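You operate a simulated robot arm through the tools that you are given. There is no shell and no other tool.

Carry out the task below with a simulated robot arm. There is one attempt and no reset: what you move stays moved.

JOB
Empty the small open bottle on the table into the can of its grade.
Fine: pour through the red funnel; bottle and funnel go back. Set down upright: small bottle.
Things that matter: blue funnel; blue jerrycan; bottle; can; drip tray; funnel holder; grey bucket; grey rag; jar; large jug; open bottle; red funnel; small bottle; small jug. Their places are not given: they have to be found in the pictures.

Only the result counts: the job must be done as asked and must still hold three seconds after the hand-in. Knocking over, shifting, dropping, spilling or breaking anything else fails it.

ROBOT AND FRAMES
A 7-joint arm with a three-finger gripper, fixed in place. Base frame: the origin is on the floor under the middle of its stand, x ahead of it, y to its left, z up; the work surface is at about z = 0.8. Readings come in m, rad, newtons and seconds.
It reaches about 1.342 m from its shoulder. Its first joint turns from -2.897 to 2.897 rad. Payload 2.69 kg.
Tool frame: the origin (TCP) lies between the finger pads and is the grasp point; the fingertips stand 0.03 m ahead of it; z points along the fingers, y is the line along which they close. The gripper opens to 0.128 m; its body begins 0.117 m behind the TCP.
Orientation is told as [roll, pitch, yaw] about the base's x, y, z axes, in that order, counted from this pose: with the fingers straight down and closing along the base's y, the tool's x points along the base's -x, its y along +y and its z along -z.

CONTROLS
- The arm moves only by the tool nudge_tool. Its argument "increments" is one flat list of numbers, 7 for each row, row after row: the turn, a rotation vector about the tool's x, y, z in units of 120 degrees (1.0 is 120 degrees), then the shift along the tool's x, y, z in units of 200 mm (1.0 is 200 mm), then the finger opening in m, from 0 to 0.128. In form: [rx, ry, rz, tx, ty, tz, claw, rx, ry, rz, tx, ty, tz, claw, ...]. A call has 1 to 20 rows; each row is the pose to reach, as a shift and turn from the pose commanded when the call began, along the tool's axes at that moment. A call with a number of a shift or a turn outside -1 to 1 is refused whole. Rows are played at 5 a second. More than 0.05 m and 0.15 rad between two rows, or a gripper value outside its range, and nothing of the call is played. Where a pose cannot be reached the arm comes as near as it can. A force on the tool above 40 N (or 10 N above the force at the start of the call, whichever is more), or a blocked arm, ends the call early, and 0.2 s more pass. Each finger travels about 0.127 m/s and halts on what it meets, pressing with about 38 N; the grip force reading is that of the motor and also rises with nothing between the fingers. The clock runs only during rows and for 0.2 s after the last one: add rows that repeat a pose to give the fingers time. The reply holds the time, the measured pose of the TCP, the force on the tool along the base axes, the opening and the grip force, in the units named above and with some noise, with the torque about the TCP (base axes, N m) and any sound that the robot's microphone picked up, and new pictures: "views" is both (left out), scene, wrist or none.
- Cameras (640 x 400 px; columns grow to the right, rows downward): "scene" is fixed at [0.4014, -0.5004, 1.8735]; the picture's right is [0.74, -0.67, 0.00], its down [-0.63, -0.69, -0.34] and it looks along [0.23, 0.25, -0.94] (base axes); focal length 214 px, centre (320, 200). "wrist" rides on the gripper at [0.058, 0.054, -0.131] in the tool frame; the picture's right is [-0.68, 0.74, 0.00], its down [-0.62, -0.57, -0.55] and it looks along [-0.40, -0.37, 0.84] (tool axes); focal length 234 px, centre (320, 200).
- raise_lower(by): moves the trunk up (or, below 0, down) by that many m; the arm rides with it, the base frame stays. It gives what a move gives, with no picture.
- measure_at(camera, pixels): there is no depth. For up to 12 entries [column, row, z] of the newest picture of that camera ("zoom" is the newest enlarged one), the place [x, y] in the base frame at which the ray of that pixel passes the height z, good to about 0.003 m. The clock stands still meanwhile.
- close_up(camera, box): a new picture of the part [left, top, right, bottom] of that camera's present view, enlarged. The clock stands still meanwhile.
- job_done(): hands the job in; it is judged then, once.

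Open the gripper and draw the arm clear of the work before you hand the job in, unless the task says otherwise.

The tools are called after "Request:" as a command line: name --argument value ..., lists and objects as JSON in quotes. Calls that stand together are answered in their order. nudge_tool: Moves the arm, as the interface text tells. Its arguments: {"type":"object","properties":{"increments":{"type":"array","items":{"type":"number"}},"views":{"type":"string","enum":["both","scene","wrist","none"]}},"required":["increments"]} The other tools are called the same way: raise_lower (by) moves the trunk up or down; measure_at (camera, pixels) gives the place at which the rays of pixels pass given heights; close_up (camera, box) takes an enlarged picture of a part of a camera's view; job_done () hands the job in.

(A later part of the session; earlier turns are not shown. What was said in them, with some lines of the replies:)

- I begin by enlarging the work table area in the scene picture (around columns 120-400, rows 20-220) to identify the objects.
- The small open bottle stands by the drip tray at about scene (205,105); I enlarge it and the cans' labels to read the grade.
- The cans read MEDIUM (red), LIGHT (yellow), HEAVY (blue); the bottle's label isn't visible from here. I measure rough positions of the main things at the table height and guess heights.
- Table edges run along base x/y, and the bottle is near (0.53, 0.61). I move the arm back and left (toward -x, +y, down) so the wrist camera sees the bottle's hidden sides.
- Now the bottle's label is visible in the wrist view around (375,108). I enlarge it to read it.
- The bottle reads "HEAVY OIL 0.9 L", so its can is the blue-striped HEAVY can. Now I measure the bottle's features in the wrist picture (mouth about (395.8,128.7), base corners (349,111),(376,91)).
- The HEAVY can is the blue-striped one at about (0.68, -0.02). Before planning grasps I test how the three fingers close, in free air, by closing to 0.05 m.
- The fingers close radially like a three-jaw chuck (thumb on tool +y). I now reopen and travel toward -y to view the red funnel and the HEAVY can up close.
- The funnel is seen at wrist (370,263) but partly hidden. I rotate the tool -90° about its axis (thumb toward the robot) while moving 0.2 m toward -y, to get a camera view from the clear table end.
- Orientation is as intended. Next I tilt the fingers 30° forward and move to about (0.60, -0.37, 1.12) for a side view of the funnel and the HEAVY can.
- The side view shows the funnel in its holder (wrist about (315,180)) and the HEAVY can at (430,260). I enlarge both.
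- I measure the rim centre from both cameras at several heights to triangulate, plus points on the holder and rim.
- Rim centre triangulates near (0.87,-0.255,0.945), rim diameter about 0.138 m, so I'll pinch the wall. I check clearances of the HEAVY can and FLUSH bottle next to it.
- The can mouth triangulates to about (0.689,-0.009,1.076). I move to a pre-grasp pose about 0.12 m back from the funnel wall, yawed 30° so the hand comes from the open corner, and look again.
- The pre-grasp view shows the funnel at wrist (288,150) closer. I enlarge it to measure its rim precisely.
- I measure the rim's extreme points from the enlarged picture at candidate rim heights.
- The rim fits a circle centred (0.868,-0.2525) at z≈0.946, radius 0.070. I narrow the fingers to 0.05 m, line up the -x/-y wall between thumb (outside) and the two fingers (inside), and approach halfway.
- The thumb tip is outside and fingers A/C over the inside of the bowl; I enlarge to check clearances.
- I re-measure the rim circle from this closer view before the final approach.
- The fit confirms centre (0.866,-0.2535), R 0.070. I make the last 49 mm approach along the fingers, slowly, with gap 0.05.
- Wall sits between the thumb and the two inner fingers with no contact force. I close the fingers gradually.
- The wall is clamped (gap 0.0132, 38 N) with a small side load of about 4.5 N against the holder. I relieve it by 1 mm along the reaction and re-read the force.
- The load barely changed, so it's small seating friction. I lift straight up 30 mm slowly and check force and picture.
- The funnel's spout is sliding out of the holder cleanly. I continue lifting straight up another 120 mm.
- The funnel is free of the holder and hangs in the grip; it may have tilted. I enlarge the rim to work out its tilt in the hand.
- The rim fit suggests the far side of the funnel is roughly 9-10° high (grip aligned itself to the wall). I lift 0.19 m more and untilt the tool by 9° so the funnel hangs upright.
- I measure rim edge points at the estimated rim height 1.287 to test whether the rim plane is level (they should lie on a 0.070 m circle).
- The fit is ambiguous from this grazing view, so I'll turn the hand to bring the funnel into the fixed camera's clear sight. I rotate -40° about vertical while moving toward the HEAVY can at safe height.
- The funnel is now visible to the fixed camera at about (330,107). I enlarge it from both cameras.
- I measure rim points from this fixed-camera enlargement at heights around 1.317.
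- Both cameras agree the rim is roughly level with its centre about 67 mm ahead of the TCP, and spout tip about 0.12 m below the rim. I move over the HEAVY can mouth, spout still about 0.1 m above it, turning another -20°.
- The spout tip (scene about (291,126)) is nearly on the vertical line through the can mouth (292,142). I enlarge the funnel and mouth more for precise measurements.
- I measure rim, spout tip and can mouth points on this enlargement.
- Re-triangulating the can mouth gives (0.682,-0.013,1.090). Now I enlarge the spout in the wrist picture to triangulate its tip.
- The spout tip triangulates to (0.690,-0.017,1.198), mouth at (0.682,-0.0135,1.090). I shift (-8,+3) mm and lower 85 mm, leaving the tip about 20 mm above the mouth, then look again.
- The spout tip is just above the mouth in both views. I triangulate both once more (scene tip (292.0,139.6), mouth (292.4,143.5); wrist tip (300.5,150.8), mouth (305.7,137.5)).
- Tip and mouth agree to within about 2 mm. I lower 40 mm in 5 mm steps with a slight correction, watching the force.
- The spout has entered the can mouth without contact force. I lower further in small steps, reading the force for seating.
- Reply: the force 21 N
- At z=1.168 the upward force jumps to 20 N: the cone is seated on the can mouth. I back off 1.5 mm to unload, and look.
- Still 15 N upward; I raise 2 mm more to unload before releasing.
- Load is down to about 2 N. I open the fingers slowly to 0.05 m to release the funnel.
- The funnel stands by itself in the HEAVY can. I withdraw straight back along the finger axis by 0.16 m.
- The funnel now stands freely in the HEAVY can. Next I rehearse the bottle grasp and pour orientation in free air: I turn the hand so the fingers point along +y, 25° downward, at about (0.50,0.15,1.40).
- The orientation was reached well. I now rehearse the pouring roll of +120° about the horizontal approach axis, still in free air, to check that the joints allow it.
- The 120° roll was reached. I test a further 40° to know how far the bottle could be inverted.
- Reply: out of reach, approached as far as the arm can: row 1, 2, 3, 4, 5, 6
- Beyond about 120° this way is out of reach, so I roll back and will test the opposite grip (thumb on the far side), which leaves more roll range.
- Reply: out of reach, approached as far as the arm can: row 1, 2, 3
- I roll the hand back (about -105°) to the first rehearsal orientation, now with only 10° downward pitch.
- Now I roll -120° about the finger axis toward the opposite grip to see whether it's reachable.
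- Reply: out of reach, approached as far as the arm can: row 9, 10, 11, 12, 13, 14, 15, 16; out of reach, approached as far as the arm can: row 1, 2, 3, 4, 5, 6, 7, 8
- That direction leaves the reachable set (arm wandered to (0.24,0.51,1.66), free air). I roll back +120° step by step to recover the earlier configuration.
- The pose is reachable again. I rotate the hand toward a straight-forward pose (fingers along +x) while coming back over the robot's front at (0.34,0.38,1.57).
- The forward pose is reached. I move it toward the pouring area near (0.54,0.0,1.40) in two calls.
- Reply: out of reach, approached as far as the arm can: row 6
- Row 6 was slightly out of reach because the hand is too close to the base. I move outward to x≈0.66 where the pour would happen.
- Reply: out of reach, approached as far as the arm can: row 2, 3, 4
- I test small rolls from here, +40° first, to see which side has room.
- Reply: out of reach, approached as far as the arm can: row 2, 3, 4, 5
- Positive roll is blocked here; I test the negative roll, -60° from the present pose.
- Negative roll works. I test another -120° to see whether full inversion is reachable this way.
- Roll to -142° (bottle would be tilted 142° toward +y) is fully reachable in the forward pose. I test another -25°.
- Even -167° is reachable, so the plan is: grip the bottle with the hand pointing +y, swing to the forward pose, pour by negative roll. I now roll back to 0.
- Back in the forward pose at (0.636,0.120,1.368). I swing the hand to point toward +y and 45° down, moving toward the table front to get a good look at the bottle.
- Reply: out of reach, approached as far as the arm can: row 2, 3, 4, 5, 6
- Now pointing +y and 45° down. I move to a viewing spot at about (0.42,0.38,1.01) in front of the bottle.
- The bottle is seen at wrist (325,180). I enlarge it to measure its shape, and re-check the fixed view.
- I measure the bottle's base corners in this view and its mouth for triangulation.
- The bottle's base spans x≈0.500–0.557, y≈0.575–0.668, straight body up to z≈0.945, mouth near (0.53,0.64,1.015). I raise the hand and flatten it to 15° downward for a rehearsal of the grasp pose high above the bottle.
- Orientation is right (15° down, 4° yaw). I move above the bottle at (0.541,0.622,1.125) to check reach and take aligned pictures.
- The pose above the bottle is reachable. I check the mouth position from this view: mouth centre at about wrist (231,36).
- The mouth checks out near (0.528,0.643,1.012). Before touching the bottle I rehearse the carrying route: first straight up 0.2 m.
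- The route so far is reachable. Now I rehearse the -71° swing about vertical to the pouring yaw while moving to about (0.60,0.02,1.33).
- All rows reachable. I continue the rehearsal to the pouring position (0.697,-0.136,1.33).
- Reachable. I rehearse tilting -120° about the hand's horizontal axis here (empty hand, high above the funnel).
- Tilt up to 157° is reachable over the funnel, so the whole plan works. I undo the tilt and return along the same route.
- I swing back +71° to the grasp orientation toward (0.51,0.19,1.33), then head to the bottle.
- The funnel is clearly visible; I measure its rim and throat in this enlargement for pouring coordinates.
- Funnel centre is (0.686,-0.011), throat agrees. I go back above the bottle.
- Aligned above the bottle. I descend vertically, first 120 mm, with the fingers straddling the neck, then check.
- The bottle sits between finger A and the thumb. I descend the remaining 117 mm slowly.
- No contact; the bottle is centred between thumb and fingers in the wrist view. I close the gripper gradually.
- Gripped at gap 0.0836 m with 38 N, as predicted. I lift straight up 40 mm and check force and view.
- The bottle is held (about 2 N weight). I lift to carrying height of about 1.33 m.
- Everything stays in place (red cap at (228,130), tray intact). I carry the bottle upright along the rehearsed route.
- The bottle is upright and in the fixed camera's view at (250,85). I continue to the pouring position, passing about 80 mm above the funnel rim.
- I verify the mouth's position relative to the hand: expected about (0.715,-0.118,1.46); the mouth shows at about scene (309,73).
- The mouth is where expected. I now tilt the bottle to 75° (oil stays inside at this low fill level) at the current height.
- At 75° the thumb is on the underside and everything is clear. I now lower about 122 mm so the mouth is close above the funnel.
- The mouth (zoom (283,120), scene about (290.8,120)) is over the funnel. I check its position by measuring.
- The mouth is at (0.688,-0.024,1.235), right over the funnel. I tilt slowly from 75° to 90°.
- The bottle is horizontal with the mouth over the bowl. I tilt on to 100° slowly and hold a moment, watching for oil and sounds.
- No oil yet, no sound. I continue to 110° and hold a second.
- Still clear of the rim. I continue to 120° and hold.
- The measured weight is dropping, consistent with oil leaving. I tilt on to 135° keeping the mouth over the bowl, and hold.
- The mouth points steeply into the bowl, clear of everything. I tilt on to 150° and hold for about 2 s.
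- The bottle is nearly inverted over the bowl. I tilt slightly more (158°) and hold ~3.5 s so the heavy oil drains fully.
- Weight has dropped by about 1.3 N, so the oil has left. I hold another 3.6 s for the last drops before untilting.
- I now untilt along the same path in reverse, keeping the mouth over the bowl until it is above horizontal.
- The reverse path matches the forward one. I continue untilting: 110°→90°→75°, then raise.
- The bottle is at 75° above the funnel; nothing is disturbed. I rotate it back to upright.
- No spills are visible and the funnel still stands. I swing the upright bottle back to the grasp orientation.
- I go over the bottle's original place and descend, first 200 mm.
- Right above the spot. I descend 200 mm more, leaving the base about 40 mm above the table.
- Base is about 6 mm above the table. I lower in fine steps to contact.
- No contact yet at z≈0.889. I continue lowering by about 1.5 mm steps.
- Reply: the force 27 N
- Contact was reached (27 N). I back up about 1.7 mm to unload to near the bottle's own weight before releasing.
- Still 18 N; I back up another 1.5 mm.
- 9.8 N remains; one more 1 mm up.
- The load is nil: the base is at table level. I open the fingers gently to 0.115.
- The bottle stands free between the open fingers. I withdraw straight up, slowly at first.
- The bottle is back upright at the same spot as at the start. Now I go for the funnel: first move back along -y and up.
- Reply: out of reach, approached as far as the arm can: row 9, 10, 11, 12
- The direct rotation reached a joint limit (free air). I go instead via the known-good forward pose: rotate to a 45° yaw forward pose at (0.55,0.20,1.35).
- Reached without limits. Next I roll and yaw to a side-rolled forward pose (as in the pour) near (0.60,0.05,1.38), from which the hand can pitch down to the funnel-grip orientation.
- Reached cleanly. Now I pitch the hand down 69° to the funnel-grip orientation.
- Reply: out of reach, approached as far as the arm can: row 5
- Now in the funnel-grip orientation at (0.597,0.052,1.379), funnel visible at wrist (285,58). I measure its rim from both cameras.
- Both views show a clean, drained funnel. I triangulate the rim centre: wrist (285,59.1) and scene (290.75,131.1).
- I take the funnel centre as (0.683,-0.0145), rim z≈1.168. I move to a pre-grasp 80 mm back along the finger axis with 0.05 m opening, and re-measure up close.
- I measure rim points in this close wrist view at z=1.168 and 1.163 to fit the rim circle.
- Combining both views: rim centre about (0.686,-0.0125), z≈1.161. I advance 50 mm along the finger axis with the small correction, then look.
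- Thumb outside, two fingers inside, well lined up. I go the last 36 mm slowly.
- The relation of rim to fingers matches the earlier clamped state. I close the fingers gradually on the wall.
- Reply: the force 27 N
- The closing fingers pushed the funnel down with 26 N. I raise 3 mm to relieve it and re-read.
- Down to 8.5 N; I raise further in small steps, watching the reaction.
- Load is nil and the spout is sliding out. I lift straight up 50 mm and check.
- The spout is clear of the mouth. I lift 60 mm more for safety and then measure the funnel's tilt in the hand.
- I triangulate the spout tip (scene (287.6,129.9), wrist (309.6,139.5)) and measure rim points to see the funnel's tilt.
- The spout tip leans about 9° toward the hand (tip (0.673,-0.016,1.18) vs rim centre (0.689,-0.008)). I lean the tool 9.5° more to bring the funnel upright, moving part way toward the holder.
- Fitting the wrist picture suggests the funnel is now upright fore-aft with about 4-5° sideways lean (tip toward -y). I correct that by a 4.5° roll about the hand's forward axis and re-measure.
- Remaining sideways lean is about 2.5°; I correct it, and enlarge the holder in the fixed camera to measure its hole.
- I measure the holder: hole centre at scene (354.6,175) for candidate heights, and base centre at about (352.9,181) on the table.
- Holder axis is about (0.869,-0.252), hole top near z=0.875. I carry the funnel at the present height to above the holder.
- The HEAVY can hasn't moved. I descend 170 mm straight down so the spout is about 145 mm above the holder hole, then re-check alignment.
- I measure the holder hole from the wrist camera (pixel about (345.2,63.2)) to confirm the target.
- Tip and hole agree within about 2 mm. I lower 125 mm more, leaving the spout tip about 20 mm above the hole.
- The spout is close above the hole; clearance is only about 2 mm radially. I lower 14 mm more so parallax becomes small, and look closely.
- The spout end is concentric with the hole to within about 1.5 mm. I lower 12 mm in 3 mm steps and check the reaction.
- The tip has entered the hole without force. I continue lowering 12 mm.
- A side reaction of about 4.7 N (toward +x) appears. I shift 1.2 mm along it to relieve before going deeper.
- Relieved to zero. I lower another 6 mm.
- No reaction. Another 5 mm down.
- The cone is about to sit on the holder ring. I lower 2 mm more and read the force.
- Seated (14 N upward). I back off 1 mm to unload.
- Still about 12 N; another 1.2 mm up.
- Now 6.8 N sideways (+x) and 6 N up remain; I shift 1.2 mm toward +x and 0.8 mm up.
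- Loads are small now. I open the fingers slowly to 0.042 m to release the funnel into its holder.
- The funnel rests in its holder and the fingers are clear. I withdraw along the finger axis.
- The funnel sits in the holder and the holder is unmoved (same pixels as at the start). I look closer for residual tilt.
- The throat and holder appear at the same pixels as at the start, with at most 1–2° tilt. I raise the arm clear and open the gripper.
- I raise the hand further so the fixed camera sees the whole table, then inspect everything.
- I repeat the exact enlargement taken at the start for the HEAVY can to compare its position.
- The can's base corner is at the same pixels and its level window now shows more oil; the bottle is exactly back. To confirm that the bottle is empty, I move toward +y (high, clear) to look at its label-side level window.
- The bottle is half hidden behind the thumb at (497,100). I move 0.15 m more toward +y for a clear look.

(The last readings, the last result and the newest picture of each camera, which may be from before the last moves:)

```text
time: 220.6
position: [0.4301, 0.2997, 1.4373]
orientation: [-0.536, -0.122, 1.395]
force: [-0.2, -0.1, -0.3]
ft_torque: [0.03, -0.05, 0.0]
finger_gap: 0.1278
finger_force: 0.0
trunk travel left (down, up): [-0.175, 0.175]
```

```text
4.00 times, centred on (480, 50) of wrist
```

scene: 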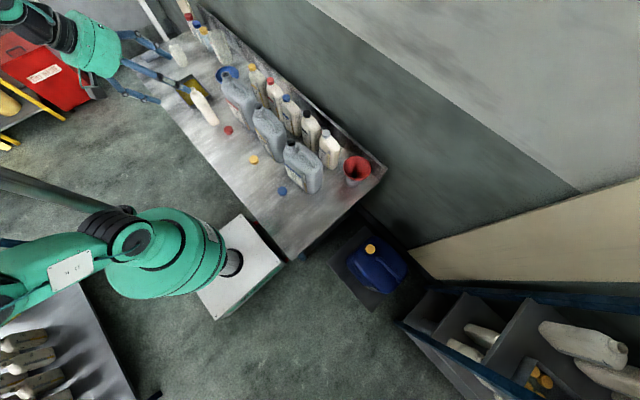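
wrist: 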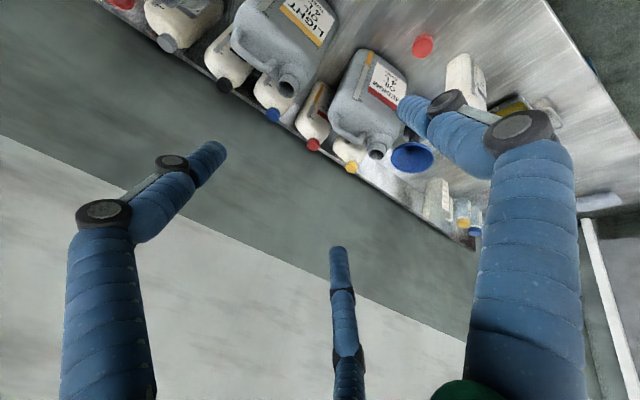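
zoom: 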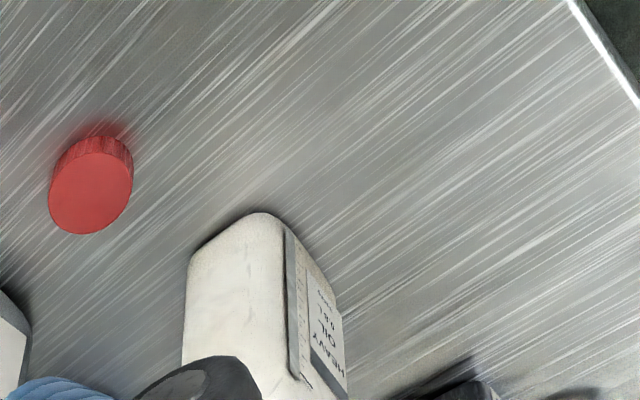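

The level strip on the bottle looks all grey now. I enlarge it once more to be sure there is no gold left at its base.

Request:
close_up --camera "wrist" --box '[440, 45, 500, 105]'

Request:
close_up --camera "scene" --box '[230, 80, 390, 220]'

```text
6.67 times, centred on (470, 75) of wrist
```

zoom: 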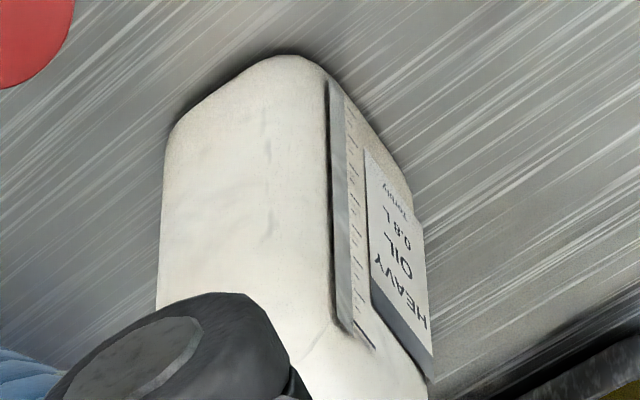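

```text
2.86 times, centred on (310, 150) of scene
```

zoom: 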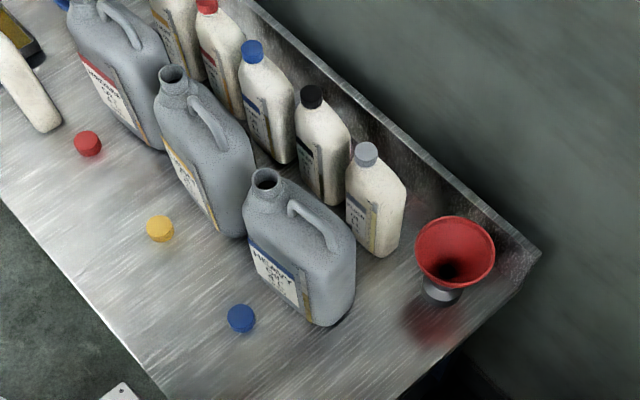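

The strip is grey to the bottom, so the bottle is empty. It is back upright at its place, the red funnel is in its holder, the caps and other items look unmoved, and the open gripper is clear of the work. I hand in the job.

Request:
job_done

```text
The job is handed in.
```

I handed the job in. The small open bottle, labelled HEAVY OIL, was poured through the red funnel into the HEAVY can (the grey one with the blue stripe).

- **Bottle:** it is empty (the level strip is grey to the bottom) and stands upright within about a millimetre of where it was.
- **Funnel:** it is back in its holder, with a lean of perhaps 1–2°. The holder has not moved.
- **HEAVY can:** the level window now shows more oil. Its mouth end shifted by roughly 4 mm while I was placing and removing the funnel; the base corner I compared did not move.
- **Everything else:** the caps and other containers look undisturbed, and I saw no spills in the pictures.

The gripper is open and raised well above the table. The hand-in gave no verdict, so I don't know how it was judged.
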